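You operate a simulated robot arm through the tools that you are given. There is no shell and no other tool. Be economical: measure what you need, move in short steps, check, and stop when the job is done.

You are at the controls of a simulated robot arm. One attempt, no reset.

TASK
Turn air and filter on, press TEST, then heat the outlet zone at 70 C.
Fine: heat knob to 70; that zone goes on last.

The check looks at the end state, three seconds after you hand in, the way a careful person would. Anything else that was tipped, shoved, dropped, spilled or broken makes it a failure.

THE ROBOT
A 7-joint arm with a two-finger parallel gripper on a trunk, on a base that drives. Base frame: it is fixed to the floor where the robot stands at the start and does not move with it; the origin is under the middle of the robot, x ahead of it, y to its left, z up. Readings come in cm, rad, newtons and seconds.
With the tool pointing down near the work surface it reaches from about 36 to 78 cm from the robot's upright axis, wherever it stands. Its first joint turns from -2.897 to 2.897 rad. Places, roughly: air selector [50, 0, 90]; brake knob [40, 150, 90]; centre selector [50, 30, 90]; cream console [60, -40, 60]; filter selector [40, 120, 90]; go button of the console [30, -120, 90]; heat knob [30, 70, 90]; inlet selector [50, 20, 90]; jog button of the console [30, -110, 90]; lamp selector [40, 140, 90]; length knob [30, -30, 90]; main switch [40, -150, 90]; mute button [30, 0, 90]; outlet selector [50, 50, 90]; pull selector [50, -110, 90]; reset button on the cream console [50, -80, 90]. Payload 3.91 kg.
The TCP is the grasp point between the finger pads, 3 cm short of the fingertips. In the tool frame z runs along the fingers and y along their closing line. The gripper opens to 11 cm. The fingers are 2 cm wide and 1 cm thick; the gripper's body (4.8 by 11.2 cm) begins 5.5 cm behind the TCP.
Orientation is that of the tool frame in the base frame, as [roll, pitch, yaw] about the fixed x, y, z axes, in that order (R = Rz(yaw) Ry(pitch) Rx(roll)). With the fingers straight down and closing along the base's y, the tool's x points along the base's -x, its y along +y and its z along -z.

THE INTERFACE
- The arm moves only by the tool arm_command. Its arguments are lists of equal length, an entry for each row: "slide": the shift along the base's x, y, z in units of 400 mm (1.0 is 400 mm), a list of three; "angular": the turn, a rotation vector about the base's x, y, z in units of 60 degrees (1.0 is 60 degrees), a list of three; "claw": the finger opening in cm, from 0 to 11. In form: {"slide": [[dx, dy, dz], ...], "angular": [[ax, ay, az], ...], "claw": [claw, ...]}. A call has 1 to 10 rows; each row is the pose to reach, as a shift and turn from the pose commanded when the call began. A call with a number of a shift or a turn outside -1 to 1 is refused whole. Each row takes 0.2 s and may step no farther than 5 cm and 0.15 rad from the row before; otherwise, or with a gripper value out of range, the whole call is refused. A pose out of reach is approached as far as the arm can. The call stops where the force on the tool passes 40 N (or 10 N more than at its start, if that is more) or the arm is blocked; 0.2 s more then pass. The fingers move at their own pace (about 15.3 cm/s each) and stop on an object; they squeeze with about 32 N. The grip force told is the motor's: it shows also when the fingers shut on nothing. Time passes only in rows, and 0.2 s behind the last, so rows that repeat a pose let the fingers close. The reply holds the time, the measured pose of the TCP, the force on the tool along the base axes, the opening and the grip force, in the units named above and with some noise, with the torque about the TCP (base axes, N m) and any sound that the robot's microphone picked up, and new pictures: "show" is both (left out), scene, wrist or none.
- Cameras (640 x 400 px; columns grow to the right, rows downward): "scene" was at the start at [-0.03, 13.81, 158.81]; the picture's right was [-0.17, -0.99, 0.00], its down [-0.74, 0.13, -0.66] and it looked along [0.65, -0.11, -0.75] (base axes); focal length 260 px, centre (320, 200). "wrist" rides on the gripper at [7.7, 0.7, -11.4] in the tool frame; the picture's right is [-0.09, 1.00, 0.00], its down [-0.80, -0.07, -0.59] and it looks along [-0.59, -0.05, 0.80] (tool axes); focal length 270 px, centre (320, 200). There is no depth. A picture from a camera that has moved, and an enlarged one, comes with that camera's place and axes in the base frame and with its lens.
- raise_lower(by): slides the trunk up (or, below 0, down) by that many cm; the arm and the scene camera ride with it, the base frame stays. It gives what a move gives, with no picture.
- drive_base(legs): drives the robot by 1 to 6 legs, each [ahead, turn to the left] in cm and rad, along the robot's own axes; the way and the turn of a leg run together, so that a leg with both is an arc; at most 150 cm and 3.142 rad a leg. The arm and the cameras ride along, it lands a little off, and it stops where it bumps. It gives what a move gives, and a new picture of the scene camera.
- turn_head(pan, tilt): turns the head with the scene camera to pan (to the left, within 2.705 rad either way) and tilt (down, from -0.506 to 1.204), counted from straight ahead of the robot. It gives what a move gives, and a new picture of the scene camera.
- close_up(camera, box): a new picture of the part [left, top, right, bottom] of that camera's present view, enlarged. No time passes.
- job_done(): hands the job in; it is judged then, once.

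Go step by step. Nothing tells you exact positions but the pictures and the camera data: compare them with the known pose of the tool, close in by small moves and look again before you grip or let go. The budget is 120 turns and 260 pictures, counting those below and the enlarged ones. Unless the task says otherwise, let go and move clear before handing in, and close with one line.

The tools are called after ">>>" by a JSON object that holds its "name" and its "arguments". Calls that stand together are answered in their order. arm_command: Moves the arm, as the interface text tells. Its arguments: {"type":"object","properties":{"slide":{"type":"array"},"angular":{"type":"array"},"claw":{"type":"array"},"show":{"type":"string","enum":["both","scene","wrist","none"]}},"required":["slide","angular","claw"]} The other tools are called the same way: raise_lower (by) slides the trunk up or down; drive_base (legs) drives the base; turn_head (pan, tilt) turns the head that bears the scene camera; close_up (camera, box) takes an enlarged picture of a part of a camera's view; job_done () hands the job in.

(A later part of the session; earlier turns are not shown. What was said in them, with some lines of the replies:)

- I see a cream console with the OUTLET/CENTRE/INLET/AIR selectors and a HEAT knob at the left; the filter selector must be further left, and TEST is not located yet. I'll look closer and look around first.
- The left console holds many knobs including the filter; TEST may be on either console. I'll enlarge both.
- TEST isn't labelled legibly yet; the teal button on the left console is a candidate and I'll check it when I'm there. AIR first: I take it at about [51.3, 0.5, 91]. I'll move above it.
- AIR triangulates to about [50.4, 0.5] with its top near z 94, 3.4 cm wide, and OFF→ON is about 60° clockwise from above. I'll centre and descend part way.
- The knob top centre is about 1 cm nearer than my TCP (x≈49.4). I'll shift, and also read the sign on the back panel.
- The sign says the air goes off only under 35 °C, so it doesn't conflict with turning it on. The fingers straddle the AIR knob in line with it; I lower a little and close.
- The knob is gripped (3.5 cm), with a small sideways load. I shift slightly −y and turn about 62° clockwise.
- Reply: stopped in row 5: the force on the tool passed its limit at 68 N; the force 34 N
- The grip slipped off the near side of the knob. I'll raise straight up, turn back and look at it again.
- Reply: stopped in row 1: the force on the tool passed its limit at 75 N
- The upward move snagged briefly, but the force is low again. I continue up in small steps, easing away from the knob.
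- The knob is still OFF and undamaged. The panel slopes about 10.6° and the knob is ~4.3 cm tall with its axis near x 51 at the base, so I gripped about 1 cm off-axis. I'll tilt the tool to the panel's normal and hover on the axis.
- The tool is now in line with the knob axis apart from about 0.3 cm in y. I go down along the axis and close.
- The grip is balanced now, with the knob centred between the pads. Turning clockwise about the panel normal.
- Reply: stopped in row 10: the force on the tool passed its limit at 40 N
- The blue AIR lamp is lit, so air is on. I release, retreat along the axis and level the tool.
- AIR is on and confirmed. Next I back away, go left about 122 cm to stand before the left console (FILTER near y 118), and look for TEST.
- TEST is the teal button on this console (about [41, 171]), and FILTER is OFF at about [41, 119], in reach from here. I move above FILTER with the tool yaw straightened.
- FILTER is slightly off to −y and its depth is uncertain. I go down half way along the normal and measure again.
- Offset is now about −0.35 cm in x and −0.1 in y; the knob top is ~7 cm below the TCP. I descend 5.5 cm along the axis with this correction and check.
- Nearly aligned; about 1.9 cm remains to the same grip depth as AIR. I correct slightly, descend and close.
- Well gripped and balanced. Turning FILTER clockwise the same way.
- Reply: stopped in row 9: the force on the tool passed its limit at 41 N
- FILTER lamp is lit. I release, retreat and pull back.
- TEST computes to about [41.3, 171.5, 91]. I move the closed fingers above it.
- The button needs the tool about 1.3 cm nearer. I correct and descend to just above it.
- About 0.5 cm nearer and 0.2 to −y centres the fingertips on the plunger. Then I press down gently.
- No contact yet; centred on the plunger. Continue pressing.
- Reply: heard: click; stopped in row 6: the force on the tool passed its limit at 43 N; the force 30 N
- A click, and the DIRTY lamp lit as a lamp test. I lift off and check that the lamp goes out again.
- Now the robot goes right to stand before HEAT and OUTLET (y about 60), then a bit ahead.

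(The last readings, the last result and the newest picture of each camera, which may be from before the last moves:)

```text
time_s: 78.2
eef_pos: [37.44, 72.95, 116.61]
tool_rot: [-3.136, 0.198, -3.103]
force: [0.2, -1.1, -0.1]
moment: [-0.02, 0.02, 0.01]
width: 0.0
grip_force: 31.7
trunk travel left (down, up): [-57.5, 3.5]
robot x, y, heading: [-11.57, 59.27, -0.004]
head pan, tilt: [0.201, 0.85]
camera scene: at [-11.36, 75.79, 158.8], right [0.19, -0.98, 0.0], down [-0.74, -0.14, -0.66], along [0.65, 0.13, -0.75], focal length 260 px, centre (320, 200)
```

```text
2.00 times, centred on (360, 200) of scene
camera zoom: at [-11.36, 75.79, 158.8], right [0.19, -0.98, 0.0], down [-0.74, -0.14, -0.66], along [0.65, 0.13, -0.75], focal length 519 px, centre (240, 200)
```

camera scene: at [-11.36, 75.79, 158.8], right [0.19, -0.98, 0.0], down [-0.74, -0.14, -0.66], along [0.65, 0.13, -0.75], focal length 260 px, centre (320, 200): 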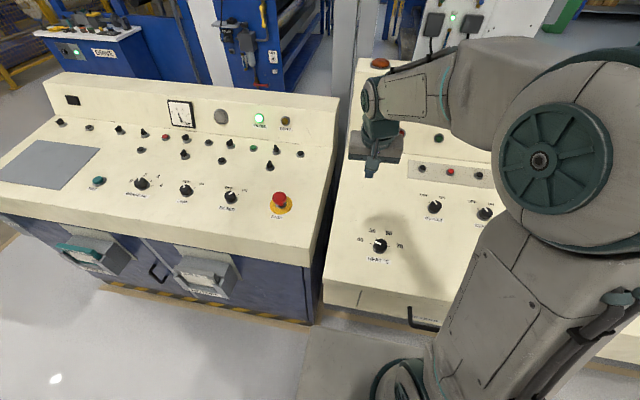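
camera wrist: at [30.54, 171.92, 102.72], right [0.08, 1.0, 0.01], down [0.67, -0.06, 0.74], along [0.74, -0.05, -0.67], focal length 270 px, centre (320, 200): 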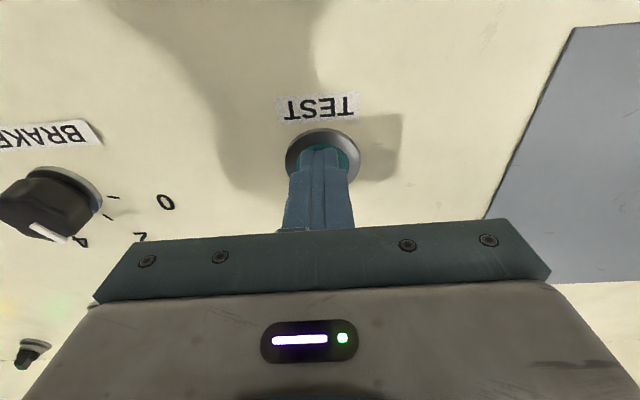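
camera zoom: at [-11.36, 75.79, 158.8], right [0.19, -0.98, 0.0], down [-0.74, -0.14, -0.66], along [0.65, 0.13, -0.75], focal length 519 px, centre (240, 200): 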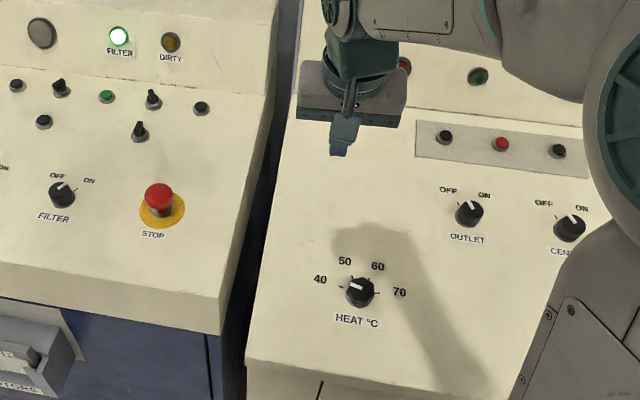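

DIRTY is off again, FILTER still lit. HEAT points at 40 and sits near [34.6, 66.4]; I hover over it.

>>> {"name": "arm_command", "arguments": {"slide": [[-0.03, -0.04, -0.06], [-0.06, -0.08, -0.12], [-0.09, -0.12, -0.19], [-0.125, -0.163, -0.26], [-0.125, -0.163, -0.33], [-0.125, -0.163, -0.365]], "angular": [[0, 0, -0.037], [0, 0, -0.037], [0, 0, -0.037], [0, 0, -0.037], [0, 0, -0.037], [0, 0, -0.037]], "claw": [3, 7, 7, 7, 7, 7]}}

>>> {"name": "close_up", "arguments": {"camera": "wrist", "box": [200, 60, 440, 240]}}

>>> {"name": "close_up", "arguments": {"camera": "scene", "box": [330, 190, 430, 270]}}

```text
time_s: 79.6
eef_pos: [32.15, 66.3, 102.06]
tool_rot: [-3.136, 0.198, -3.14]
force: [0.2, -0.2, 0.2]
moment: [0.0, -0.01, 0.03]
width: 7.0
grip_force: 0.0
trunk travel left (down, up): [-57.5, 3.5]
robot x, y, heading: [-11.49, 59.16, -0.006]
head pan, tilt: [0.201, 0.85]
camera scene: at [-11.35, 75.78, 158.8], right [0.19, -0.98, 0.0], down [-0.74, -0.14, -0.66], along [0.65, 0.13, -0.75], focal length 260 px, centre (320, 200)
camera wrist: at [22.35, 67.02, 111.77], right [0.09, 1.0, 0.01], down [0.67, -0.07, 0.74], along [0.74, -0.06, -0.67], focal length 270 px, centre (320, 200)
```

scene: 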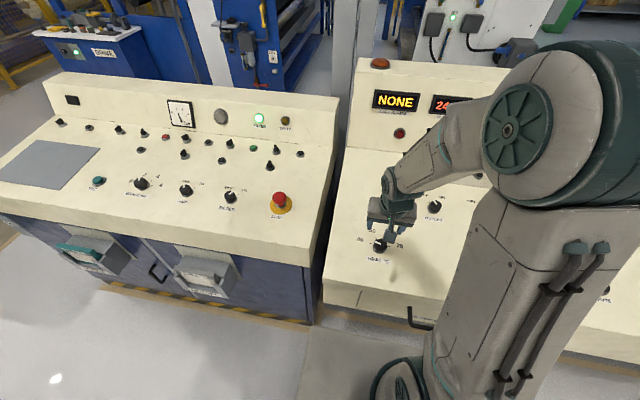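
wrist: 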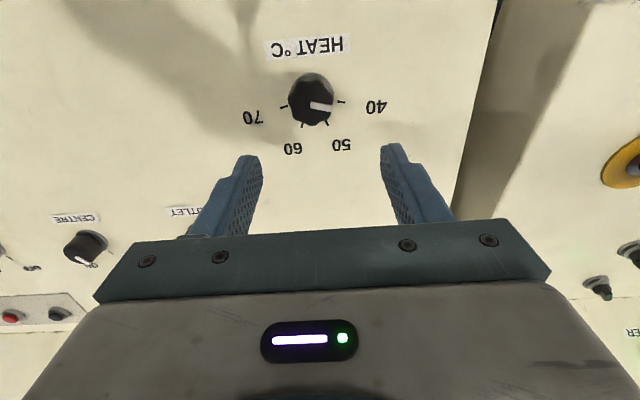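

```text
2.22 times, centred on (320, 150) of wrist
camera zoom: at [22.35, 67.02, 111.77], right [0.09, 1.0, 0.01], down [0.67, -0.07, 0.74], along [0.74, -0.06, -0.67], focal length 601 px, centre (320, 311)
```

zoom: 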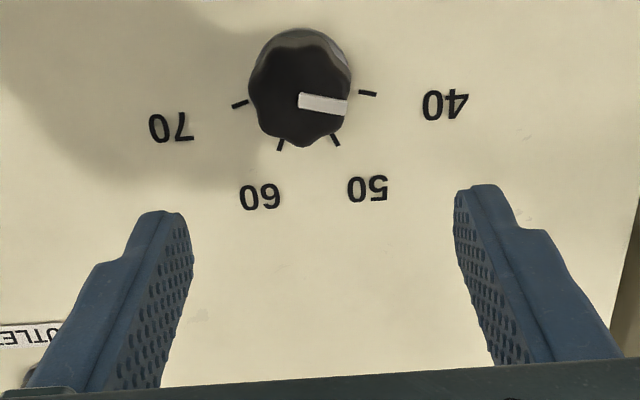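

```text
5.00 times, centred on (380, 230) of scene
camera zoom: at [-11.35, 75.78, 158.8], right [0.19, -0.98, 0.0], down [-0.74, -0.14, -0.66], along [0.65, 0.13, -0.75], focal length 1298 px, centre (20, 50)
```

zoom: 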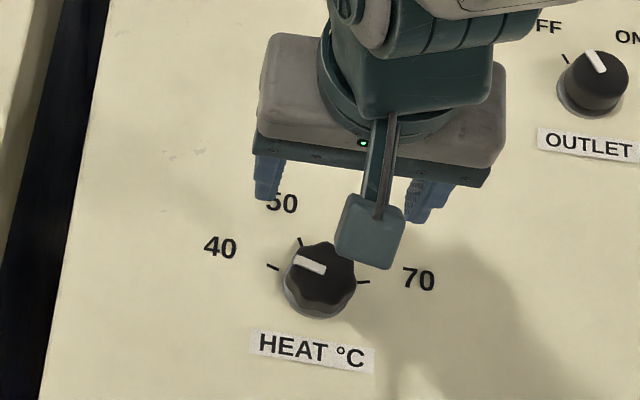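

HEAT is a fluted knob at 40; the marks are at about ±75° and ±25°, so 40→70 is about 150° clockwise, which I'll do in two grips. First I correct (−0.45 x, −0.7 y) and descend part way.

>>> {"name": "arm_command", "arguments": {"slide": [[-0.005, -0.0175, -0.03], [0.006, -0.0175, -0.09], [0.018, -0.0175, -0.147], [0.018, -0.0175, -0.147]], "angular": [[0, 0, 0], [0, 0, 0], [0, 0, 0], [0, 0, 0]], "claw": [7, 7, 7, 7]}}

>>> {"name": "close_up", "arguments": {"camera": "wrist", "box": [200, 60, 440, 240]}}

>>> {"name": "close_up", "arguments": {"camera": "scene", "box": [330, 190, 430, 270]}}

```text
time_s: 80.6
eef_pos: [32.82, 65.86, 96.31]
tool_rot: [-3.134, 0.199, 3.141]
force: [-0.2, -0.7, -0.1]
moment: [0.01, -0.01, 0.04]
width: 6.97
grip_force: 0.1
trunk travel left (down, up): [-57.5, 3.5]
robot x, y, heading: [-11.59, 59.59, -0.007]
head pan, tilt: [0.201, 0.85]
camera scene: at [-11.38, 75.77, 158.8], right [0.19, -0.98, 0.0], down [-0.74, -0.14, -0.66], along [0.65, 0.13, -0.75], focal length 260 px, centre (320, 200)
camera wrist: at [23.02, 66.45, 106.0], right [0.09, 1.0, 0.01], down [0.67, -0.07, 0.74], along [0.74, -0.06, -0.67], focal length 270 px, centre (320, 200)
```

scene: 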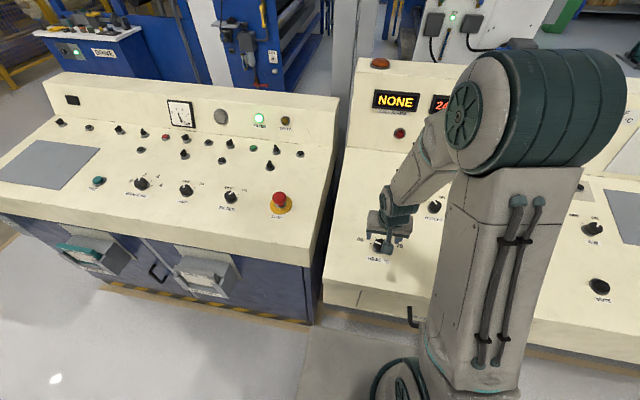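
wrist: 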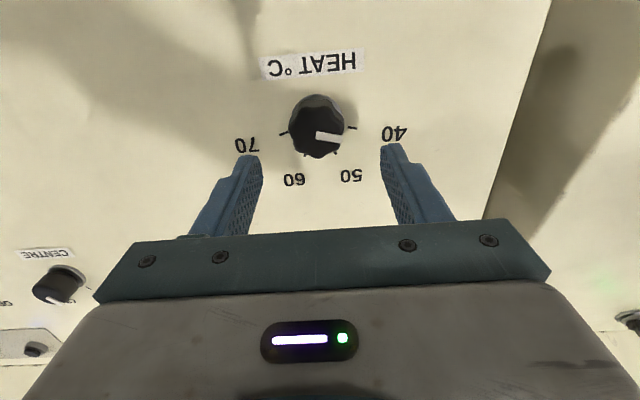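

```text
2.22 times, centred on (320, 150) of wrist
camera zoom: at [23.02, 66.45, 106.0], right [0.09, 1.0, 0.01], down [0.67, -0.07, 0.74], along [0.74, -0.06, -0.67], focal length 601 px, centre (320, 311)
```

zoom: 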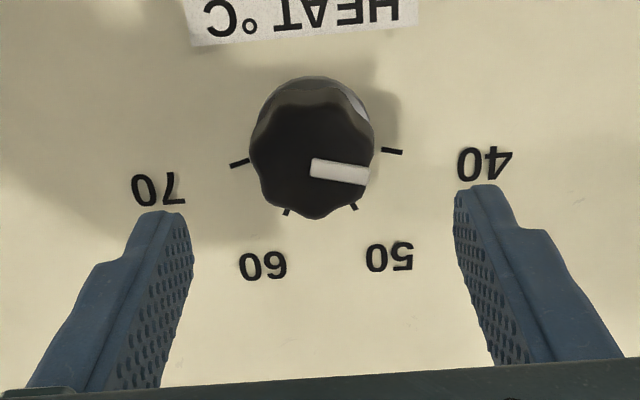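

```text
5.00 times, centred on (380, 230) of scene
camera zoom: at [-11.38, 75.77, 158.8], right [0.19, -0.98, 0.0], down [-0.74, -0.14, -0.66], along [0.65, 0.13, -0.75], focal length 1298 px, centre (20, 50)
```

zoom: 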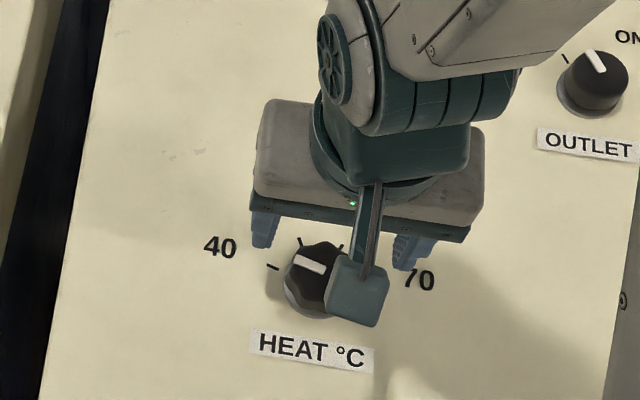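

Aligned to within about 0.15 cm; about 6.5 cm to go. I pre-turn the gripper 37° counter-clockwise while descending, then close.

>>> {"name": "arm_command", "arguments": {"slide": [[0, -0.004, 0], [0, -0.004, 0], [0, -0.004, 0], [0, -0.004, 0], [0.004, -0.004, -0.02], [0.016, -0.004, -0.08], [0.026, -0.004, -0.13], [0.032, -0.004, -0.159]], "angular": [[-0.026, 0, 0.13], [-0.052, 0, 0.26], [-0.078, 0, 0.39], [-0.104, 0, 0.52], [-0.122, 0, 0.605], [-0.122, 0, 0.605], [-0.122, 0, 0.605], [-0.122, 0, 0.605]], "claw": [7, 7, 7, 7, 7, 7, 7, 7]}}

>>> {"name": "close_up", "arguments": {"camera": "wrist", "box": [200, 60, 440, 240]}}

```text
time_s: 82.4
eef_pos: [34.35, 65.48, 89.83]
tool_rot: [-3.014, 0.158, -2.486]
force: [0.5, 0.6, 0.8]
moment: [-0.01, -0.02, 0.01]
width: 7.02
grip_force: 0.0
trunk travel left (down, up): [-57.5, 3.5]
robot x, y, heading: [-11.52, 59.19, -0.011]
head pan, tilt: [0.201, 0.85]
camera scene: at [-11.35, 75.79, 158.8], right [0.19, -0.98, 0.0], down [-0.74, -0.14, -0.66], along [0.65, 0.13, -0.75], focal length 260 px, centre (320, 200)
camera wrist: at [25.6, 61.36, 99.73], right [-0.52, 0.85, -0.11], down [0.55, 0.43, 0.72], along [0.66, 0.31, -0.69], focal length 270 px, centre (320, 200)
```

scene: 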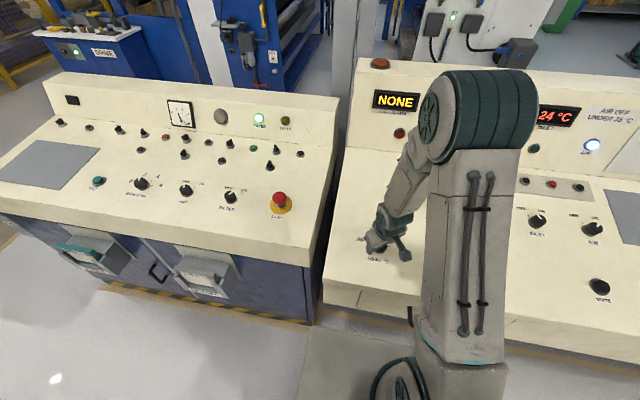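
wrist: 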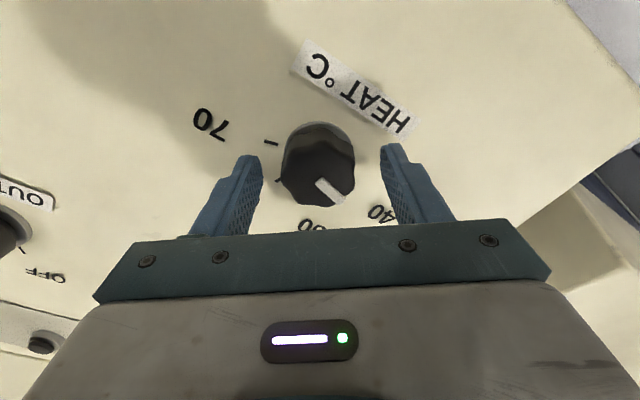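

```text
2.22 times, centred on (320, 150) of wrist
camera zoom: at [25.6, 61.36, 99.73], right [-0.52, 0.85, -0.11], down [0.55, 0.43, 0.72], along [0.66, 0.31, -0.69], focal length 601 px, centre (320, 311)
```

zoom: 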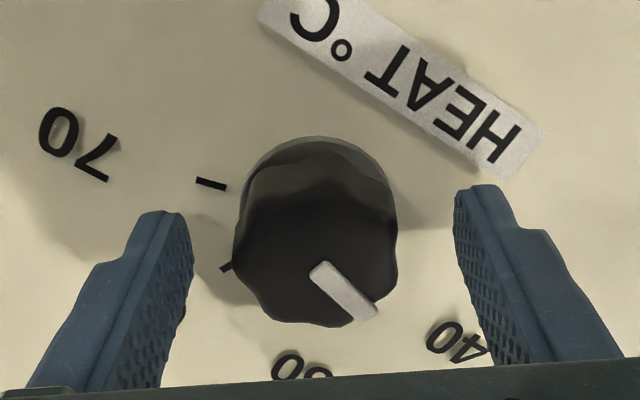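

The knob sits about 0.4 cm off toward the camera side. I correct and close.

>>> {"name": "arm_command", "arguments": {"slide": [[-0.007, -0.008, 0], [-0.007, -0.008, 0], [-0.007, -0.008, 0], [-0.007, -0.008, 0], [-0.007, -0.008, 0]], "angular": [[0, 0, 0], [0, 0, 0], [0, 0, 0], [0, 0, 0], [0, 0, 0]], "claw": [7, 7, 0, 0, 0], "show": "none"}}

>>> {"name": "close_up", "arguments": {"camera": "wrist", "box": [200, 60, 440, 240]}}

```text
time_s: 83.6
eef_pos: [34.03, 65.18, 89.85]
tool_rot: [-3.012, 0.157, -2.486]
force: [-0.3, -0.4, -3.4]
moment: [-0.74, -0.83, -0.28]
width: 4.11
grip_force: 44.6
trunk travel left (down, up): [-57.5, 3.5]
robot x, y, heading: [-11.27, 59.42, -0.013]
head pan, tilt: [0.201, 0.85]
```

```text
2.22 times, centred on (320, 150) of wrist
camera zoom: at [25.28, 61.03, 99.74], right [-0.52, 0.85, -0.11], down [0.55, 0.43, 0.72], along [0.66, 0.31, -0.69], focal length 601 px, centre (320, 311)
```

zoom: 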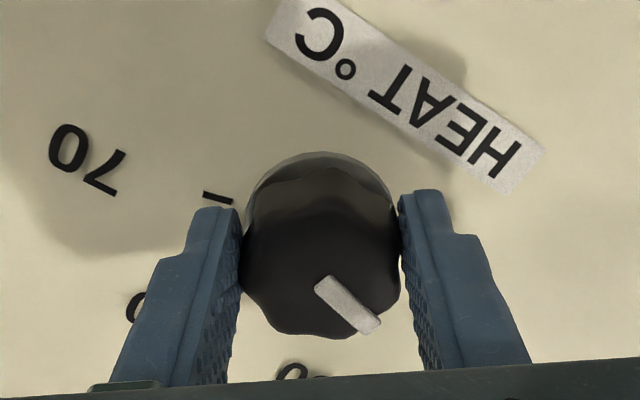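

Gripped evenly. Turning 60° clockwise about the normal.

>>> {"name": "arm_command", "arguments": {"slide": [[0, 0, 0], [0, 0, 0], [0, 0, 0], [0, 0, 0], [0, 0, 0], [0, 0, 0], [0, 0, 0], [0, 0, 0], [0, 0, 0]], "angular": [[0.02, 0, -0.118], [0.043, 0, -0.236], [0.065, 0, -0.354], [0.087, 0, -0.47], [0.108, 0, -0.59], [0.13, 0, -0.7], [0.15, 0, -0.81], [0.17, 0, -0.92], [0.18, 0, -0.98]], "claw": [0, 0, 0, 0, 0, 0, 0, 0, 0]}}

>>> {"name": "close_up", "arguments": {"camera": "wrist", "box": [200, 60, 440, 240]}}

```text
time_s: 85.6
eef_pos: [34.14, 65.61, 89.79]
tool_rot: [3.087, 0.181, 2.741]
force: [-6.8, 28.4, 10.4]
moment: [2.0, 0.26, 0.55]
width: 4.17
grip_force: 44.8
trunk travel left (down, up): [-57.5, 3.5]
robot x, y, heading: [-11.27, 59.16, -0.006]
head pan, tilt: [0.201, 0.85]
camera scene: at [-11.59, 76.15, 158.77], right [0.19, -0.98, 0.0], down [-0.74, -0.15, -0.66], along [0.65, 0.13, -0.75], focal length 260 px, centre (320, 200)
camera wrist: at [25.13, 69.38, 99.74], right [0.46, 0.89, 0.07], down [0.59, -0.36, 0.72], along [0.67, -0.29, -0.69], focal length 270 px, centre (320, 200)
```

scene: 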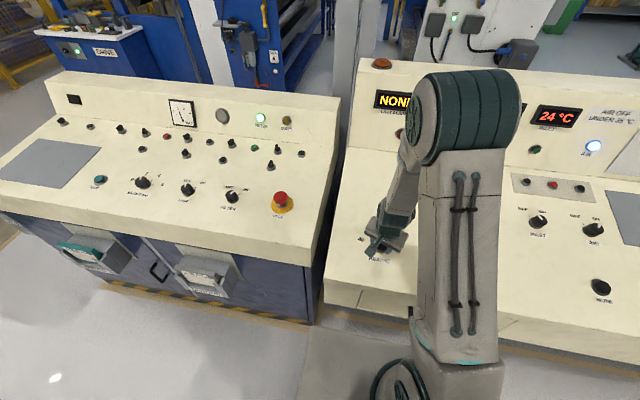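
wrist: 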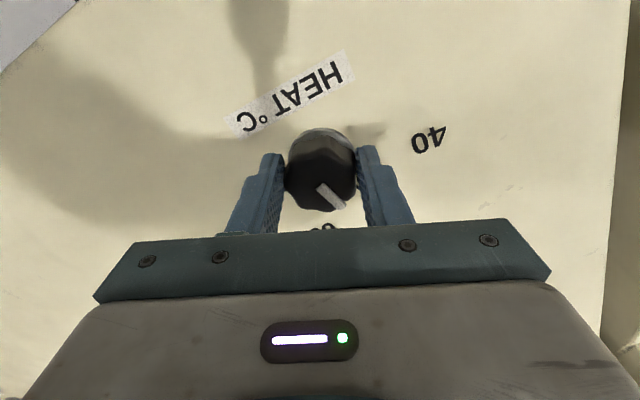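

```text
2.22 times, centred on (320, 150) of wrist
camera zoom: at [25.13, 69.38, 99.74], right [0.46, 0.89, 0.07], down [0.59, -0.36, 0.72], along [0.67, -0.29, -0.69], focal length 601 px, centre (320, 311)
```

zoom: 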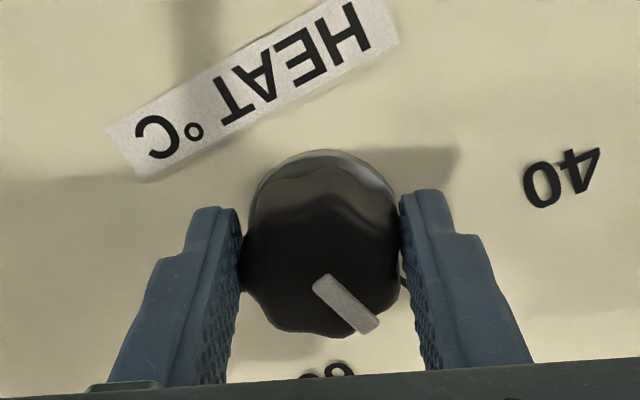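

The knob follows (about 60° done), with some side load that I relieve by shifting +y. Continuing another ~45°.

>>> {"name": "arm_command", "arguments": {"slide": [[0.003, 0.012, 0], [0.003, 0.012, 0], [0.003, 0.012, 0], [0.003, 0.012, 0], [0.003, 0.012, 0], [0.003, 0.012, 0], [0.003, 0.012, 0]], "angular": [[0.02, 0, -0.11], [0.043, 0, -0.22], [0.065, 0, -0.33], [0.087, 0, -0.44], [0.108, 0, -0.55], [0.13, 0, -0.66], [0.14, 0, -0.73]], "claw": [0, 0, 0, 0, 0, 0, 0]}}

>>> {"name": "close_up", "arguments": {"camera": "wrist", "box": [200, 60, 440, 240]}}

```text
time_s: 87.2
eef_pos: [34.35, 65.82, 89.84]
tool_rot: [2.985, 0.08, 1.958]
force: [4.5, 15.8, 4.4]
moment: [1.3, -0.74, 0.38]
width: 4.18
grip_force: 44.8
trunk travel left (down, up): [-57.5, 3.5]
robot x, y, heading: [-11.39, 59.11, -0.008]
head pan, tilt: [0.201, 0.85]
camera scene: at [-11.35, 76.0, 158.79], right [0.19, -0.98, 0.0], down [-0.74, -0.14, -0.66], along [0.65, 0.12, -0.75], focal length 260 px, centre (320, 200)
camera wrist: at [29.99, 73.29, 100.65], right [0.94, 0.3, 0.16], down [0.13, -0.76, 0.64], along [0.32, -0.58, -0.75], focal length 270 px, centre (320, 200)
```

scene: 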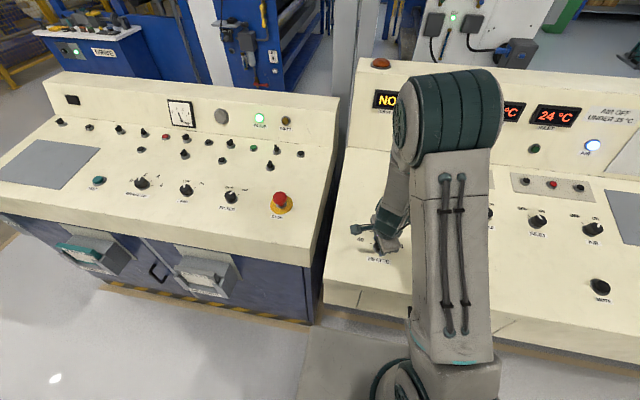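
wrist: 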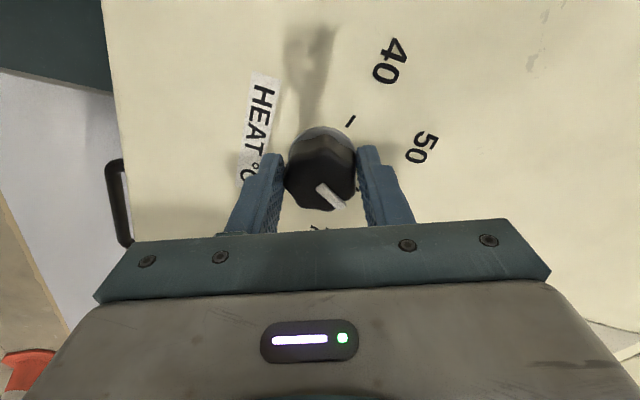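

```text
2.22 times, centred on (320, 150) of wrist
camera zoom: at [29.99, 73.29, 100.65], right [0.94, 0.3, 0.16], down [0.13, -0.76, 0.64], along [0.32, -0.58, -0.75], focal length 601 px, centre (320, 311)
```

zoom: 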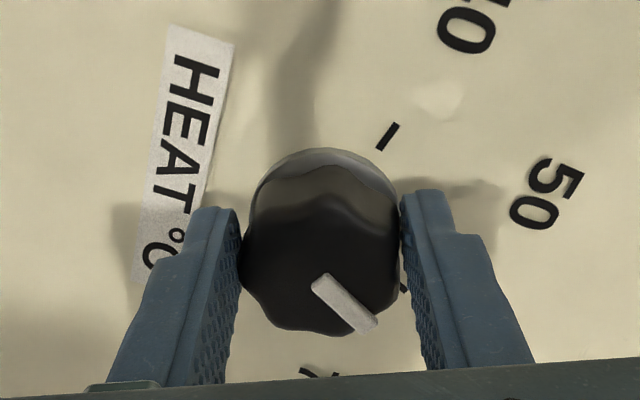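

About 105° done, still following firmly. Another 43° toward 70.

>>> {"name": "arm_command", "arguments": {"slide": [[0.003, 0.008, 0], [0.003, 0.008, 0], [0.003, 0.008, 0], [0.003, 0.008, 0], [0.003, 0.008, 0], [0.003, 0.008, 0], [0.003, 0.008, 0]], "angular": [[0.02, 0, -0.11], [0.043, 0, -0.22], [0.065, 0, -0.33], [0.087, 0, -0.44], [0.108, 0, -0.55], [0.13, 0, -0.66], [0.138, 0, -0.71]], "claw": [0, 0, 0, 0, 0, 0, 0]}}

>>> {"name": "close_up", "arguments": {"camera": "wrist", "box": [200, 60, 440, 240]}}

```text
time_s: 88.8
eef_pos: [34.59, 65.86, 89.87]
tool_rot: [2.981, -0.065, 1.211]
force: [22.0, -9.3, 19.8]
moment: [-0.18, -1.45, 0.03]
width: 4.2
grip_force: 45.0
trunk travel left (down, up): [-57.5, 3.5]
robot x, y, heading: [-11.37, 59.13, -0.006]
head pan, tilt: [0.201, 0.85]
camera scene: at [-11.22, 75.66, 158.84], right [0.19, -0.98, 0.0], down [-0.74, -0.14, -0.66], along [0.65, 0.13, -0.75], focal length 260 px, centre (320, 200)
camera wrist: at [35.92, 72.65, 101.81], right [0.89, -0.44, 0.15], down [-0.45, -0.72, 0.52], along [-0.12, -0.53, -0.84], focal length 270 px, centre (320, 200)
```

scene: 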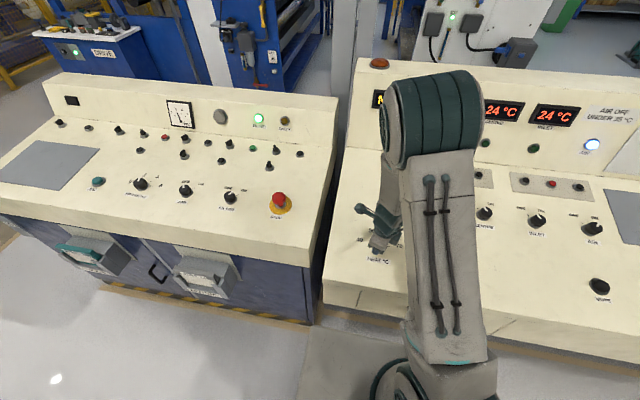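
wrist: 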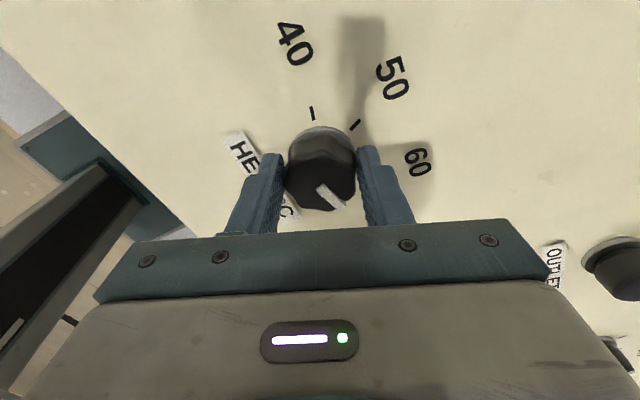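

```text
2.22 times, centred on (320, 150) of wrist
camera zoom: at [35.92, 72.65, 101.81], right [0.89, -0.44, 0.15], down [-0.45, -0.72, 0.52], along [-0.12, -0.53, -0.84], focal length 601 px, centre (320, 311)
```

zoom: 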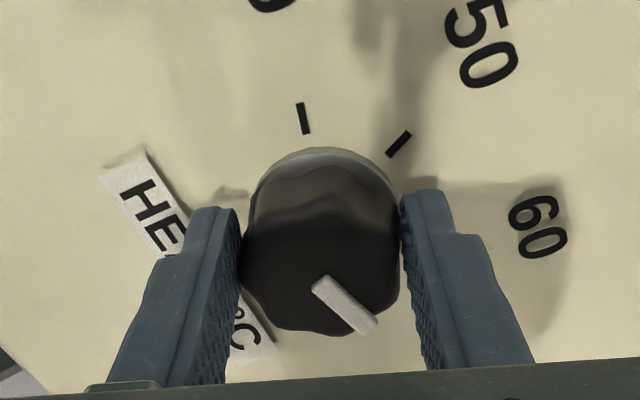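

About 148° turned. I release, back off along the normal, and check the pointer.

>>> {"name": "arm_command", "arguments": {"slide": [[0, 0, 0], [0, 0, 0], [-0.009, 0, 0.05], [-0.025, 0, 0.13], [-0.04, 0, 0.23], [-0.05, 0, 0.33], [-0.06, 0, 0.42], [-0.07, 0, 0.5], [-0.08, 0, 0.55]], "angular": [[0, 0, 0], [0, 0, 0], [0, 0, 0], [-0.02, 0, 0.11], [-0.043, 0, 0.22], [-0.065, 0, 0.33], [-0.087, 0, 0.44], [-0.108, 0, 0.55], [-0.13, 0, 0.66]], "claw": [7, 7, 7, 7, 7, 7, 7, 7, 7]}}

>>> {"name": "close_up", "arguments": {"camera": "scene", "box": [330, 190, 430, 270]}}

>>> {"name": "close_up", "arguments": {"camera": "wrist", "box": [200, 40, 440, 220]}}

```text
time_s: 90.8
eef_pos: [31.14, 66.14, 111.98]
tool_rot: [2.984, 0.071, 1.907]
force: [-0.5, -0.3, -0.3]
moment: [0.03, 0.03, -0.04]
width: 7.01
grip_force: 0.2
trunk travel left (down, up): [-57.5, 3.5]
robot x, y, heading: [-11.27, 59.52, -0.013]
head pan, tilt: [0.201, 0.85]
camera scene: at [-11.4, 75.79, 158.8], right [0.19, -0.98, 0.0], down [-0.74, -0.14, -0.66], along [0.65, 0.13, -0.75], focal length 260 px, centre (320, 200)
camera wrist: at [27.22, 73.58, 122.76], right [0.95, 0.25, 0.16], down [0.1, -0.77, 0.63], along [0.28, -0.59, -0.76], focal length 270 px, centre (320, 200)
```

scene: 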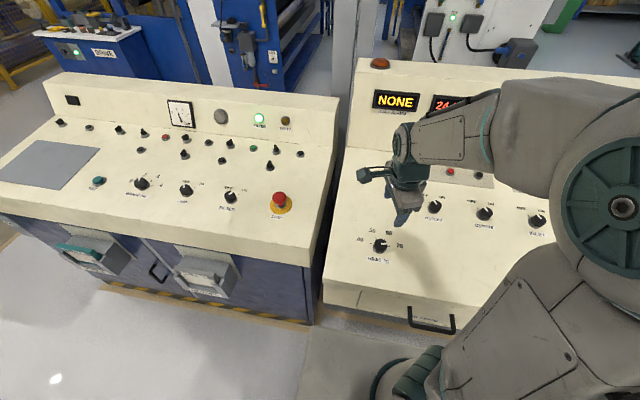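
wrist: 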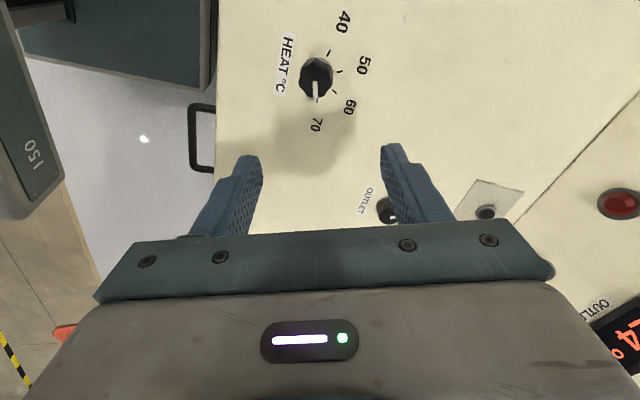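

```text
5.00 times, centred on (380, 230) of scene
camera zoom: at [-11.4, 75.79, 158.8], right [0.19, -0.98, 0.0], down [-0.74, -0.14, -0.66], along [0.65, 0.13, -0.75], focal length 1298 px, centre (20, 50)
```

zoom: 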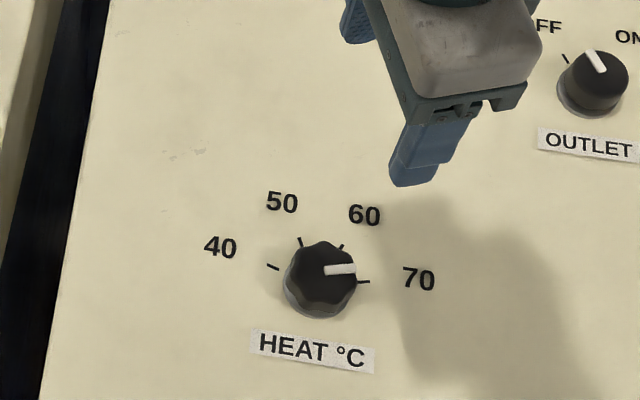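

```text
2.22 times, centred on (320, 130) of wrist
camera zoom: at [27.22, 73.58, 122.76], right [0.95, 0.25, 0.16], down [0.1, -0.77, 0.63], along [0.28, -0.59, -0.76], focal length 601 px, centre (320, 356)
```

zoom: 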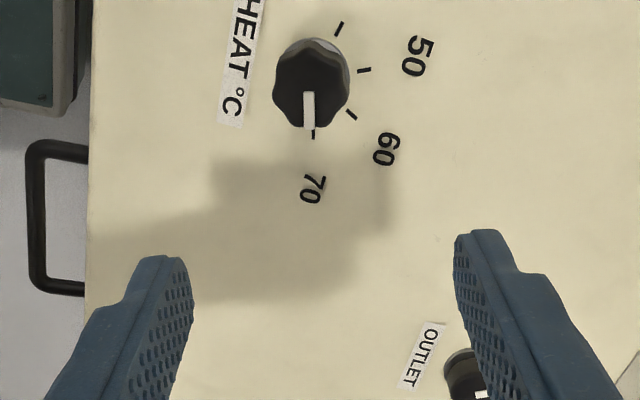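

The HEAT pointer lies on the 70 mark in both views. Now to OUTLET, near [50.3, 49]: move above it while untwisting the wrist.

>>> {"name": "arm_command", "arguments": {"slide": [[0.05, -0.047, 0], [0.1, -0.095, 0], [0.15, -0.142, 0], [0.2, -0.19, 0], [0.25, -0.237, 0], [0.3, -0.285, -0.03], [0.35, -0.332, -0.06], [0.4, -0.38, -0.1], [0.45, -0.426, -0.15]], "angular": [[-0.02, 0, 0.11], [-0.04, 0, 0.22], [-0.06, 0, 0.33], [-0.08, 0, 0.44], [-0.1, 0, 0.55], [-0.12, 0, 0.66], [-0.14, 0, 0.77], [-0.16, 0, 0.87], [-0.18, 0, 0.94]], "claw": [7, 7, 7, 7, 7, 7, 7, 7, 7], "show": "none"}}

>>> {"name": "arm_command", "arguments": {"slide": [[0, 0, -0.03], [0, 0, -0.06], [0, 0, -0.06]], "angular": [[-0.02, 0, 0.12], [-0.04, 0, 0.22], [-0.04, 0, 0.22]], "claw": [7, 7, 7]}}

>>> {"name": "close_up", "arguments": {"camera": "wrist", "box": [200, 60, 440, 240]}}

```text
time_s: 92.8
eef_pos: [49.07, 49.02, 105.61]
tool_rot: [3.119, 0.192, 2.915]
force: [0.2, -0.1, 0.0]
moment: [0.02, -0.04, 0.0]
width: 7.0
grip_force: 0.1
trunk travel left (down, up): [-57.5, 3.5]
robot x, y, heading: [-11.48, 59.14, -0.012]
head pan, tilt: [0.201, 0.85]
```

```text
time_s: 93.6
eef_pos: [49.0, 49.15, 103.31]
tool_rot: [-3.12, 0.197, -3.131]
force: [0.1, 0.2, 0.2]
moment: [0.0, -0.01, -0.02]
width: 7.03
grip_force: 0.0
trunk travel left (down, up): [-57.5, 3.5]
robot x, y, heading: [-11.28, 59.51, -0.009]
head pan, tilt: [0.201, 0.85]
camera scene: at [-11.37, 75.81, 158.8], right [0.19, -0.98, 0.0], down [-0.74, -0.14, -0.66], along [0.65, 0.13, -0.75], focal length 260 px, centre (320, 200)
camera wrist: at [39.23, 49.84, 113.03], right [0.08, 1.0, 0.0], down [0.67, -0.05, 0.74], along [0.74, -0.06, -0.67], focal length 270 px, centre (320, 200)
```

scene: 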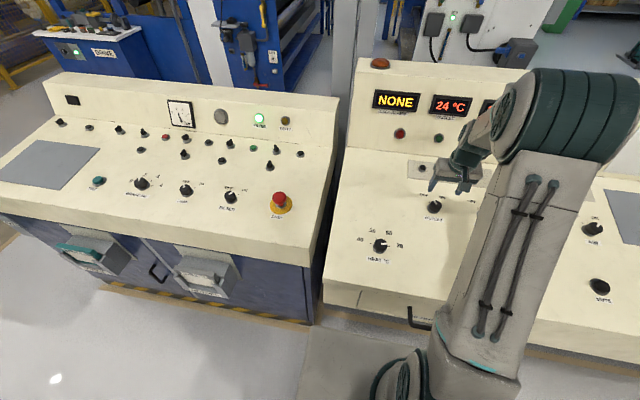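
wrist: 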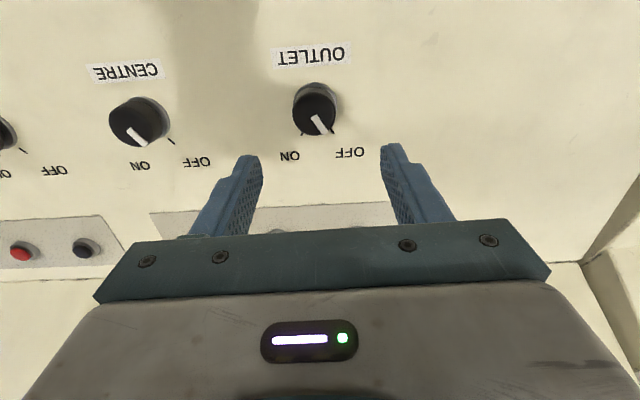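

```text
2.22 times, centred on (320, 150) of wrist
camera zoom: at [39.23, 49.84, 113.03], right [0.08, 1.0, 0.0], down [0.67, -0.05, 0.74], along [0.74, -0.06, -0.67], focal length 601 px, centre (320, 311)
```

zoom: 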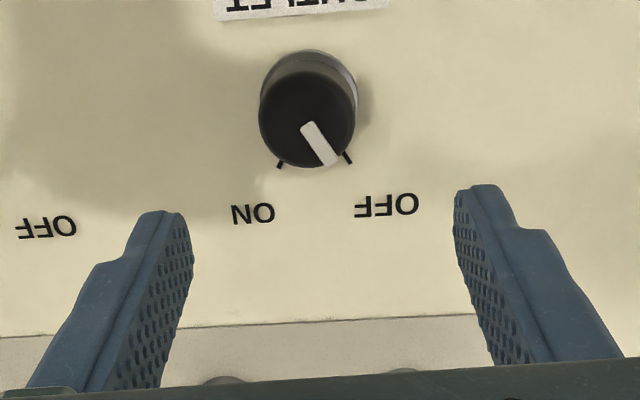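

OUTLET is still OFF. I correct by −0.5 x, −0.45 y, take out a slight roll, and descend 6 cm.

>>> {"name": "arm_command", "arguments": {"slide": [[-0.008, -0.011, -0.02], [0.004, -0.011, -0.08], [0.017, -0.011, -0.147], [0.017, -0.011, -0.147]], "angular": [[0.02, 0, 0], [0.02, 0, 0], [0.02, 0, 0], [0.02, 0, 0]], "claw": [7, 7, 7, 7], "show": "none"}}

>>> {"name": "close_up", "arguments": {"camera": "wrist", "box": [200, 60, 440, 240]}}

```text
time_s: 94.6
eef_pos: [49.73, 48.81, 97.49]
tool_rot: [3.14, 0.198, -3.137]
force: [-0.3, 0.0, -0.4]
moment: [0.0, -0.03, -0.02]
width: 6.98
grip_force: 0.0
trunk travel left (down, up): [-57.5, 3.5]
robot x, y, heading: [-11.4, 59.25, -0.01]
head pan, tilt: [0.201, 0.85]
```

```text
2.22 times, centred on (320, 150) of wrist
camera zoom: at [39.91, 49.27, 107.18], right [0.08, 1.0, 0.02], down [0.67, -0.07, 0.74], along [0.74, -0.05, -0.67], focal length 601 px, centre (320, 311)
```

zoom: 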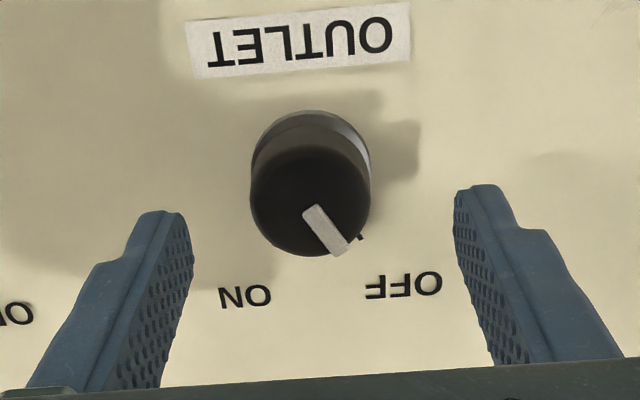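

Nearly aligned; final correction −0.25 y, descend 4 cm and close.

>>> {"name": "arm_command", "arguments": {"slide": [[0, -0.006, -0.01], [0.01, -0.006, -0.06], [0.0175, -0.006, -0.1], [0.0175, -0.006, -0.1], [0.0175, -0.006, -0.1], [0.0175, -0.006, -0.1], [0.0175, -0.006, -0.1]], "angular": [[0, 0, 0], [0, 0, 0], [0, 0, 0], [0, 0, 0], [0, 0, 0], [0, 0, 0], [0, 0, 0]], "claw": [7, 7, 7, 0, 0, 0, 0], "show": "none"}}

>>> {"name": "close_up", "arguments": {"camera": "wrist", "box": [200, 60, 440, 240]}}

```text
time_s: 96.2
eef_pos: [50.57, 48.47, 93.38]
tool_rot: [3.139, 0.196, -3.137]
force: [2.2, -0.6, -2.2]
moment: [-0.21, 0.09, -0.12]
width: 3.75
grip_force: 45.0
trunk travel left (down, up): [-57.5, 3.5]
robot x, y, heading: [-11.43, 59.29, -0.011]
head pan, tilt: [0.201, 0.85]
```

```text
2.22 times, centred on (320, 150) of wrist
camera zoom: at [40.68, 48.94, 103.24], right [0.08, 1.0, 0.02], down [0.67, -0.07, 0.74], along [0.74, -0.05, -0.67], focal length 601 px, centre (320, 311)
```

zoom: 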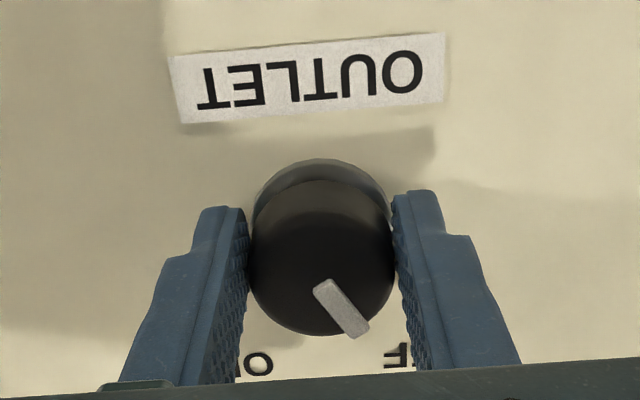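

Gripped just like AIR and FILTER. Turning OUTLET clockwise to ON.

>>> {"name": "arm_command", "arguments": {"slide": [[0, 0, 0], [0, 0.004, 0], [0, 0.006, 0], [0, 0.008, 0], [0, 0.01, 0], [0, 0.01, 0], [0, 0.01, 0], [0, 0.01, 0], [0, 0.01, 0]], "angular": [[0.02, 0, -0.118], [0.043, 0, -0.236], [0.065, 0, -0.354], [0.087, 0, -0.47], [0.108, 0, -0.59], [0.13, 0, -0.7], [0.15, 0, -0.81], [0.17, 0, -0.92], [0.18, 0, -0.98]], "claw": [0, 0, 0, 0, 0, 0, 0, 0, 0]}}

>>> {"name": "close_up", "arguments": {"camera": "scene", "box": [350, 60, 640, 260]}}

```text
time_s: 98.2
eef_pos: [50.77, 48.91, 93.57]
tool_rot: [2.98, 0.108, 2.093]
force: [15.4, 6.4, 4.0]
moment: [1.26, -0.76, 0.38]
width: 3.8
grip_force: 44.8
trunk travel left (down, up): [-57.5, 3.5]
robot x, y, heading: [-11.65, 59.4, -0.004]
head pan, tilt: [0.201, 0.85]
camera scene: at [-11.21, 75.87, 158.8], right [0.19, -0.98, 0.0], down [-0.74, -0.14, -0.66], along [0.65, 0.13, -0.75], focal length 260 px, centre (320, 200)
camera wrist: at [45.25, 55.87, 104.09], right [0.89, 0.43, 0.17], down [0.22, -0.72, 0.66], along [0.4, -0.55, -0.73], focal length 270 px, centre (320, 200)
```

scene: 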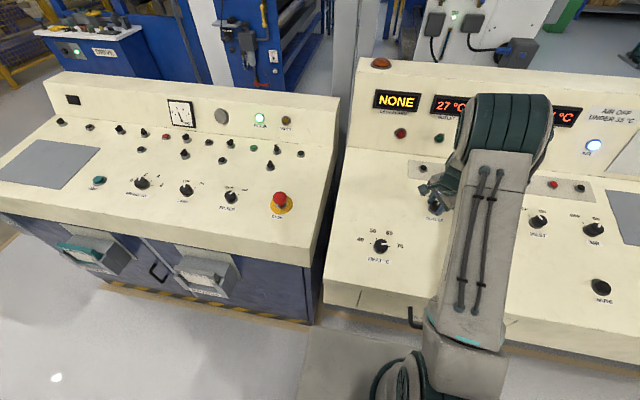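
wrist: 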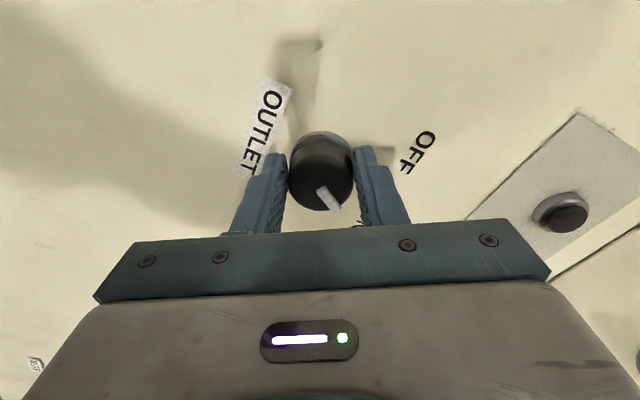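

```text
2.00 times, centred on (495, 160) of scene
camera zoom: at [-11.21, 75.87, 158.8], right [0.19, -0.98, 0.0], down [-0.74, -0.14, -0.66], along [0.65, 0.13, -0.75], focal length 519 px, centre (-30, 280)
```

zoom: 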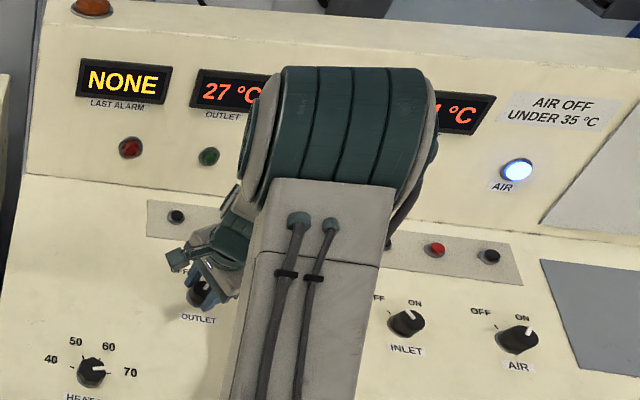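

OUTLET reads 27 °C and rising, so it's on. I release and back off, then verify everything.

>>> {"name": "arm_command", "arguments": {"slide": [[0, 0, 0], [0, 0, 0], [-0.009, 0, 0.05], [-0.025, 0, 0.13], [-0.06, 0, 0.23], [-0.1, 0, 0.33], [-0.16, 0, 0.42], [-0.23, 0, 0.5], [-0.32, 0, 0.55], [-0.42, 0, 0.58]], "angular": [[0, 0, 0], [0, 0, 0], [0, 0, 0], [0, 0, 0], [-0.02, 0, 0.12], [-0.043, 0, 0.236], [-0.065, 0, 0.354], [-0.087, 0, 0.47], [-0.108, 0, 0.59], [-0.13, 0, 0.7]], "claw": [7, 7, 7, 7, 7, 7, 7, 7, 7, 7], "show": "none"}}

>>> {"name": "drive_base", "arguments": {"legs": [[-15, 0]]}}

>>> {"name": "turn_head", "arguments": {"pan": -0.15, "tilt": 0.7}}

>>> {"name": "close_up", "arguments": {"camera": "scene", "box": [40, 120, 360, 320]}}

```text
time_s: 100.4
eef_pos: [33.7, 48.53, 116.96]
tool_rot: [3.086, 0.19, 2.844]
force: [-0.6, 0.4, 0.0]
moment: [-0.01, -0.02, -0.02]
width: 7.0
grip_force: 0.2
trunk travel left (down, up): [-57.5, 3.5]
robot x, y, heading: [-11.39, 59.36, -0.011]
head pan, tilt: [0.201, 0.85]
```

```text
time_s: 101.8
eef_pos: [18.32, 48.73, 116.78]
tool_rot: [3.088, 0.191, 2.843]
force: [-0.4, 0.0, -0.3]
moment: [-0.01, 0.0, -0.01]
width: 7.02
grip_force: 0.0
trunk travel left (down, up): [-57.5, 3.5]
robot x, y, heading: [-26.88, 59.2, -0.013]
head pan, tilt: [0.201, 0.85]
camera scene: at [-26.7, 75.85, 158.8], right [0.19, -0.98, 0.0], down [-0.74, -0.14, -0.66], along [0.65, 0.12, -0.75], focal length 260 px, centre (320, 200)
```

scene: 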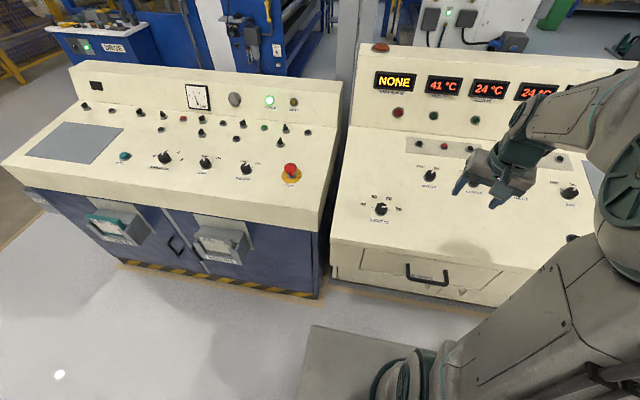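

```text
time_s: 102.7
eef_pos: [18.27, 48.71, 116.74]
tool_rot: [3.087, 0.19, 2.843]
force: [-0.4, -0.2, 0.6]
moment: [0.04, -0.01, -0.02]
width: 6.99
grip_force: 0.0
trunk travel left (down, up): [-57.5, 3.5]
robot x, y, heading: [-26.57, 59.2, -0.012]
head pan, tilt: [-0.15, 0.7]
camera scene: at [-25.89, 73.0, 160.03], right [-0.16, -0.99, 0.0], down [-0.64, 0.1, -0.76], along [0.75, -0.12, -0.64], focal length 260 px, centre (320, 200)
```

scene: 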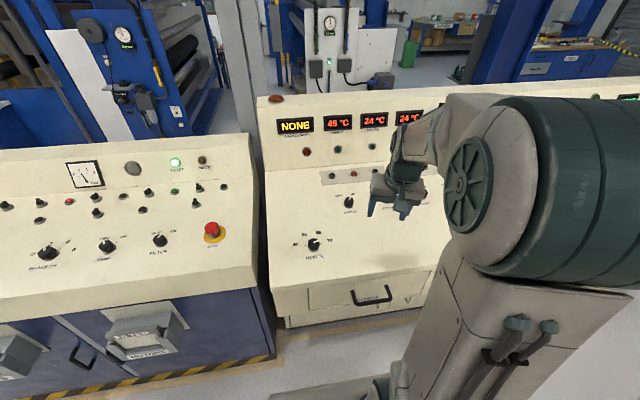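

```text
2.00 times, centred on (200, 220) of scene
camera zoom: at [-25.89, 73.0, 160.03], right [-0.16, -0.99, 0.0], down [-0.64, 0.1, -0.76], along [0.75, -0.12, -0.64], focal length 519 px, centre (560, 160)
```

zoom: 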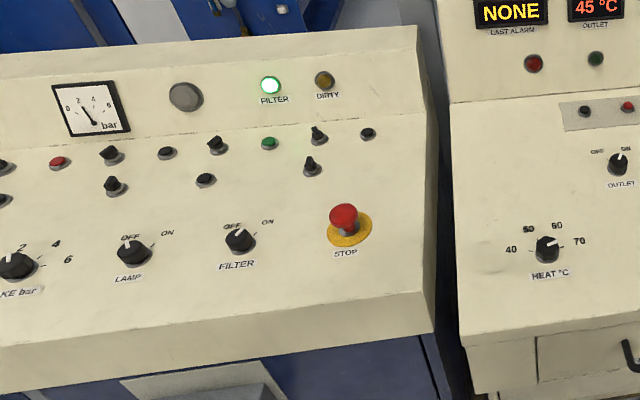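

The OUTLET zone is heating (45 °C). I wait a little to see that it settles at 70 without an alarm, and check the remaining knobs.

>>> {"name": "arm_command", "arguments": {"slide": [[0, 0, 0], [0, 0, 0], [0, 0, 0], [0, 0, 0], [0, 0, 0], [0, 0, 0], [0, 0, 0], [0, 0, 0], [0, 0, 0], [0, 0, 0]], "angular": [[0, 0, 0], [0, 0, 0], [0, 0, 0], [0, 0, 0], [0, 0, 0], [0, 0, 0], [0, 0, 0], [0, 0, 0], [0, 0, 0], [0, 0, 0]], "claw": [7, 7, 7, 7, 7, 7, 7, 7, 7, 7], "show": "none"}}

>>> {"name": "arm_command", "arguments": {"slide": [[0, 0, 0], [0, 0, 0], [0, 0, 0], [0, 0, 0], [0, 0, 0], [0, 0, 0], [0, 0, 0], [0, 0, 0], [0, 0, 0], [0, 0, 0]], "angular": [[0, 0, 0], [0, 0, 0], [0, 0, 0], [0, 0, 0], [0, 0, 0], [0, 0, 0], [0, 0, 0], [0, 0, 0], [0, 0, 0], [0, 0, 0]], "claw": [7, 7, 7, 7, 7, 7, 7, 7, 7, 7], "show": "none"}}

>>> {"name": "arm_command", "arguments": {"slide": [[0, 0, 0], [0, 0, 0], [0, 0, 0], [0, 0, 0], [0, 0, 0], [0, 0, 0], [0, 0, 0], [0, 0, 0], [0, 0, 0], [0, 0, 0]], "angular": [[0, 0, 0], [0, 0, 0], [0, 0, 0], [0, 0, 0], [0, 0, 0], [0, 0, 0], [0, 0, 0], [0, 0, 0], [0, 0, 0], [0, 0, 0]], "claw": [7, 7, 7, 7, 7, 7, 7, 7, 7, 7], "show": "wrist"}}

>>> {"name": "close_up", "arguments": {"camera": "scene", "box": [250, 80, 450, 280]}}

```text
time_s: 104.8
eef_pos: [18.37, 48.75, 116.72]
tool_rot: [3.087, 0.19, 2.843]
force: [0.5, 1.1, 0.3]
moment: [-0.01, 0.0, -0.02]
width: 7.01
grip_force: 0.1
trunk travel left (down, up): [-57.5, 3.5]
robot x, y, heading: [-26.62, 59.08, -0.01]
head pan, tilt: [-0.15, 0.7]
```

```text
time_s: 107.0
eef_pos: [18.32, 48.75, 116.67]
tool_rot: [3.088, 0.19, 2.842]
force: [0.1, -0.3, -0.2]
moment: [0.0, -0.03, 0.01]
width: 6.99
grip_force: 0.1
trunk travel left (down, up): [-57.5, 3.5]
robot x, y, heading: [-26.73, 59.37, -0.013]
head pan, tilt: [-0.15, 0.7]
```

```text
time_s: 109.2
eef_pos: [18.41, 48.75, 116.67]
tool_rot: [3.088, 0.191, 2.844]
force: [0.8, -0.3, -0.2]
moment: [-0.02, 0.0, -0.02]
width: 6.99
grip_force: 0.0
trunk travel left (down, up): [-57.5, 3.5]
robot x, y, heading: [-26.85, 59.34, -0.017]
head pan, tilt: [-0.15, 0.7]
camera wrist: at [9.09, 51.58, 126.56], right [0.37, 0.93, 0.07], down [0.62, -0.3, 0.73], along [0.7, -0.22, -0.68], focal length 270 px, centre (320, 200)
```

wrist: 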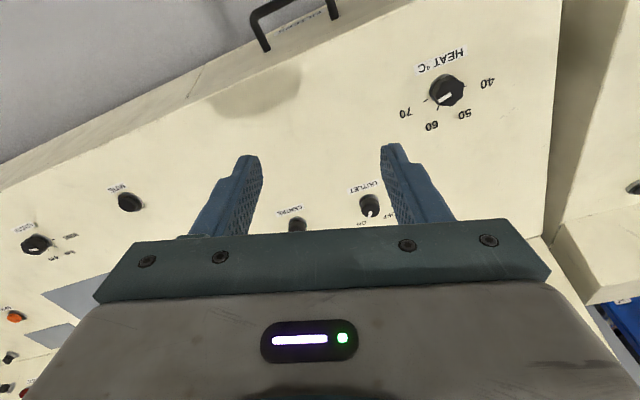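

```text
2.00 times, centred on (350, 180) of scene
camera zoom: at [-25.89, 72.99, 160.03], right [-0.16, -0.99, 0.0], down [-0.64, 0.11, -0.76], along [0.75, -0.12, -0.64], focal length 519 px, centre (260, 240)
```

zoom: 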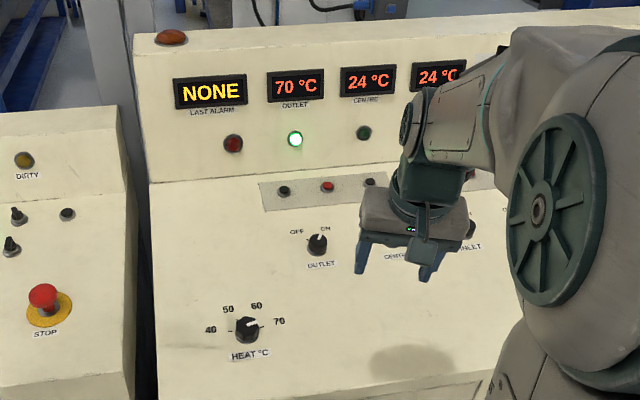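

The outlet reads 70 °C with its lamp green and the last alarm NONE. The air and filter lamps were lit when last in view, TEST was pressed, and the robot is clear, so I hand in.

>>> {"name": "job_done", "arguments": {}}

```text
The job is handed in.
```

The job is handed in: air and filter are on, TEST was pressed, the heat knob is on 70, and the outlet zone went on last and reads 70 °C with no alarm.
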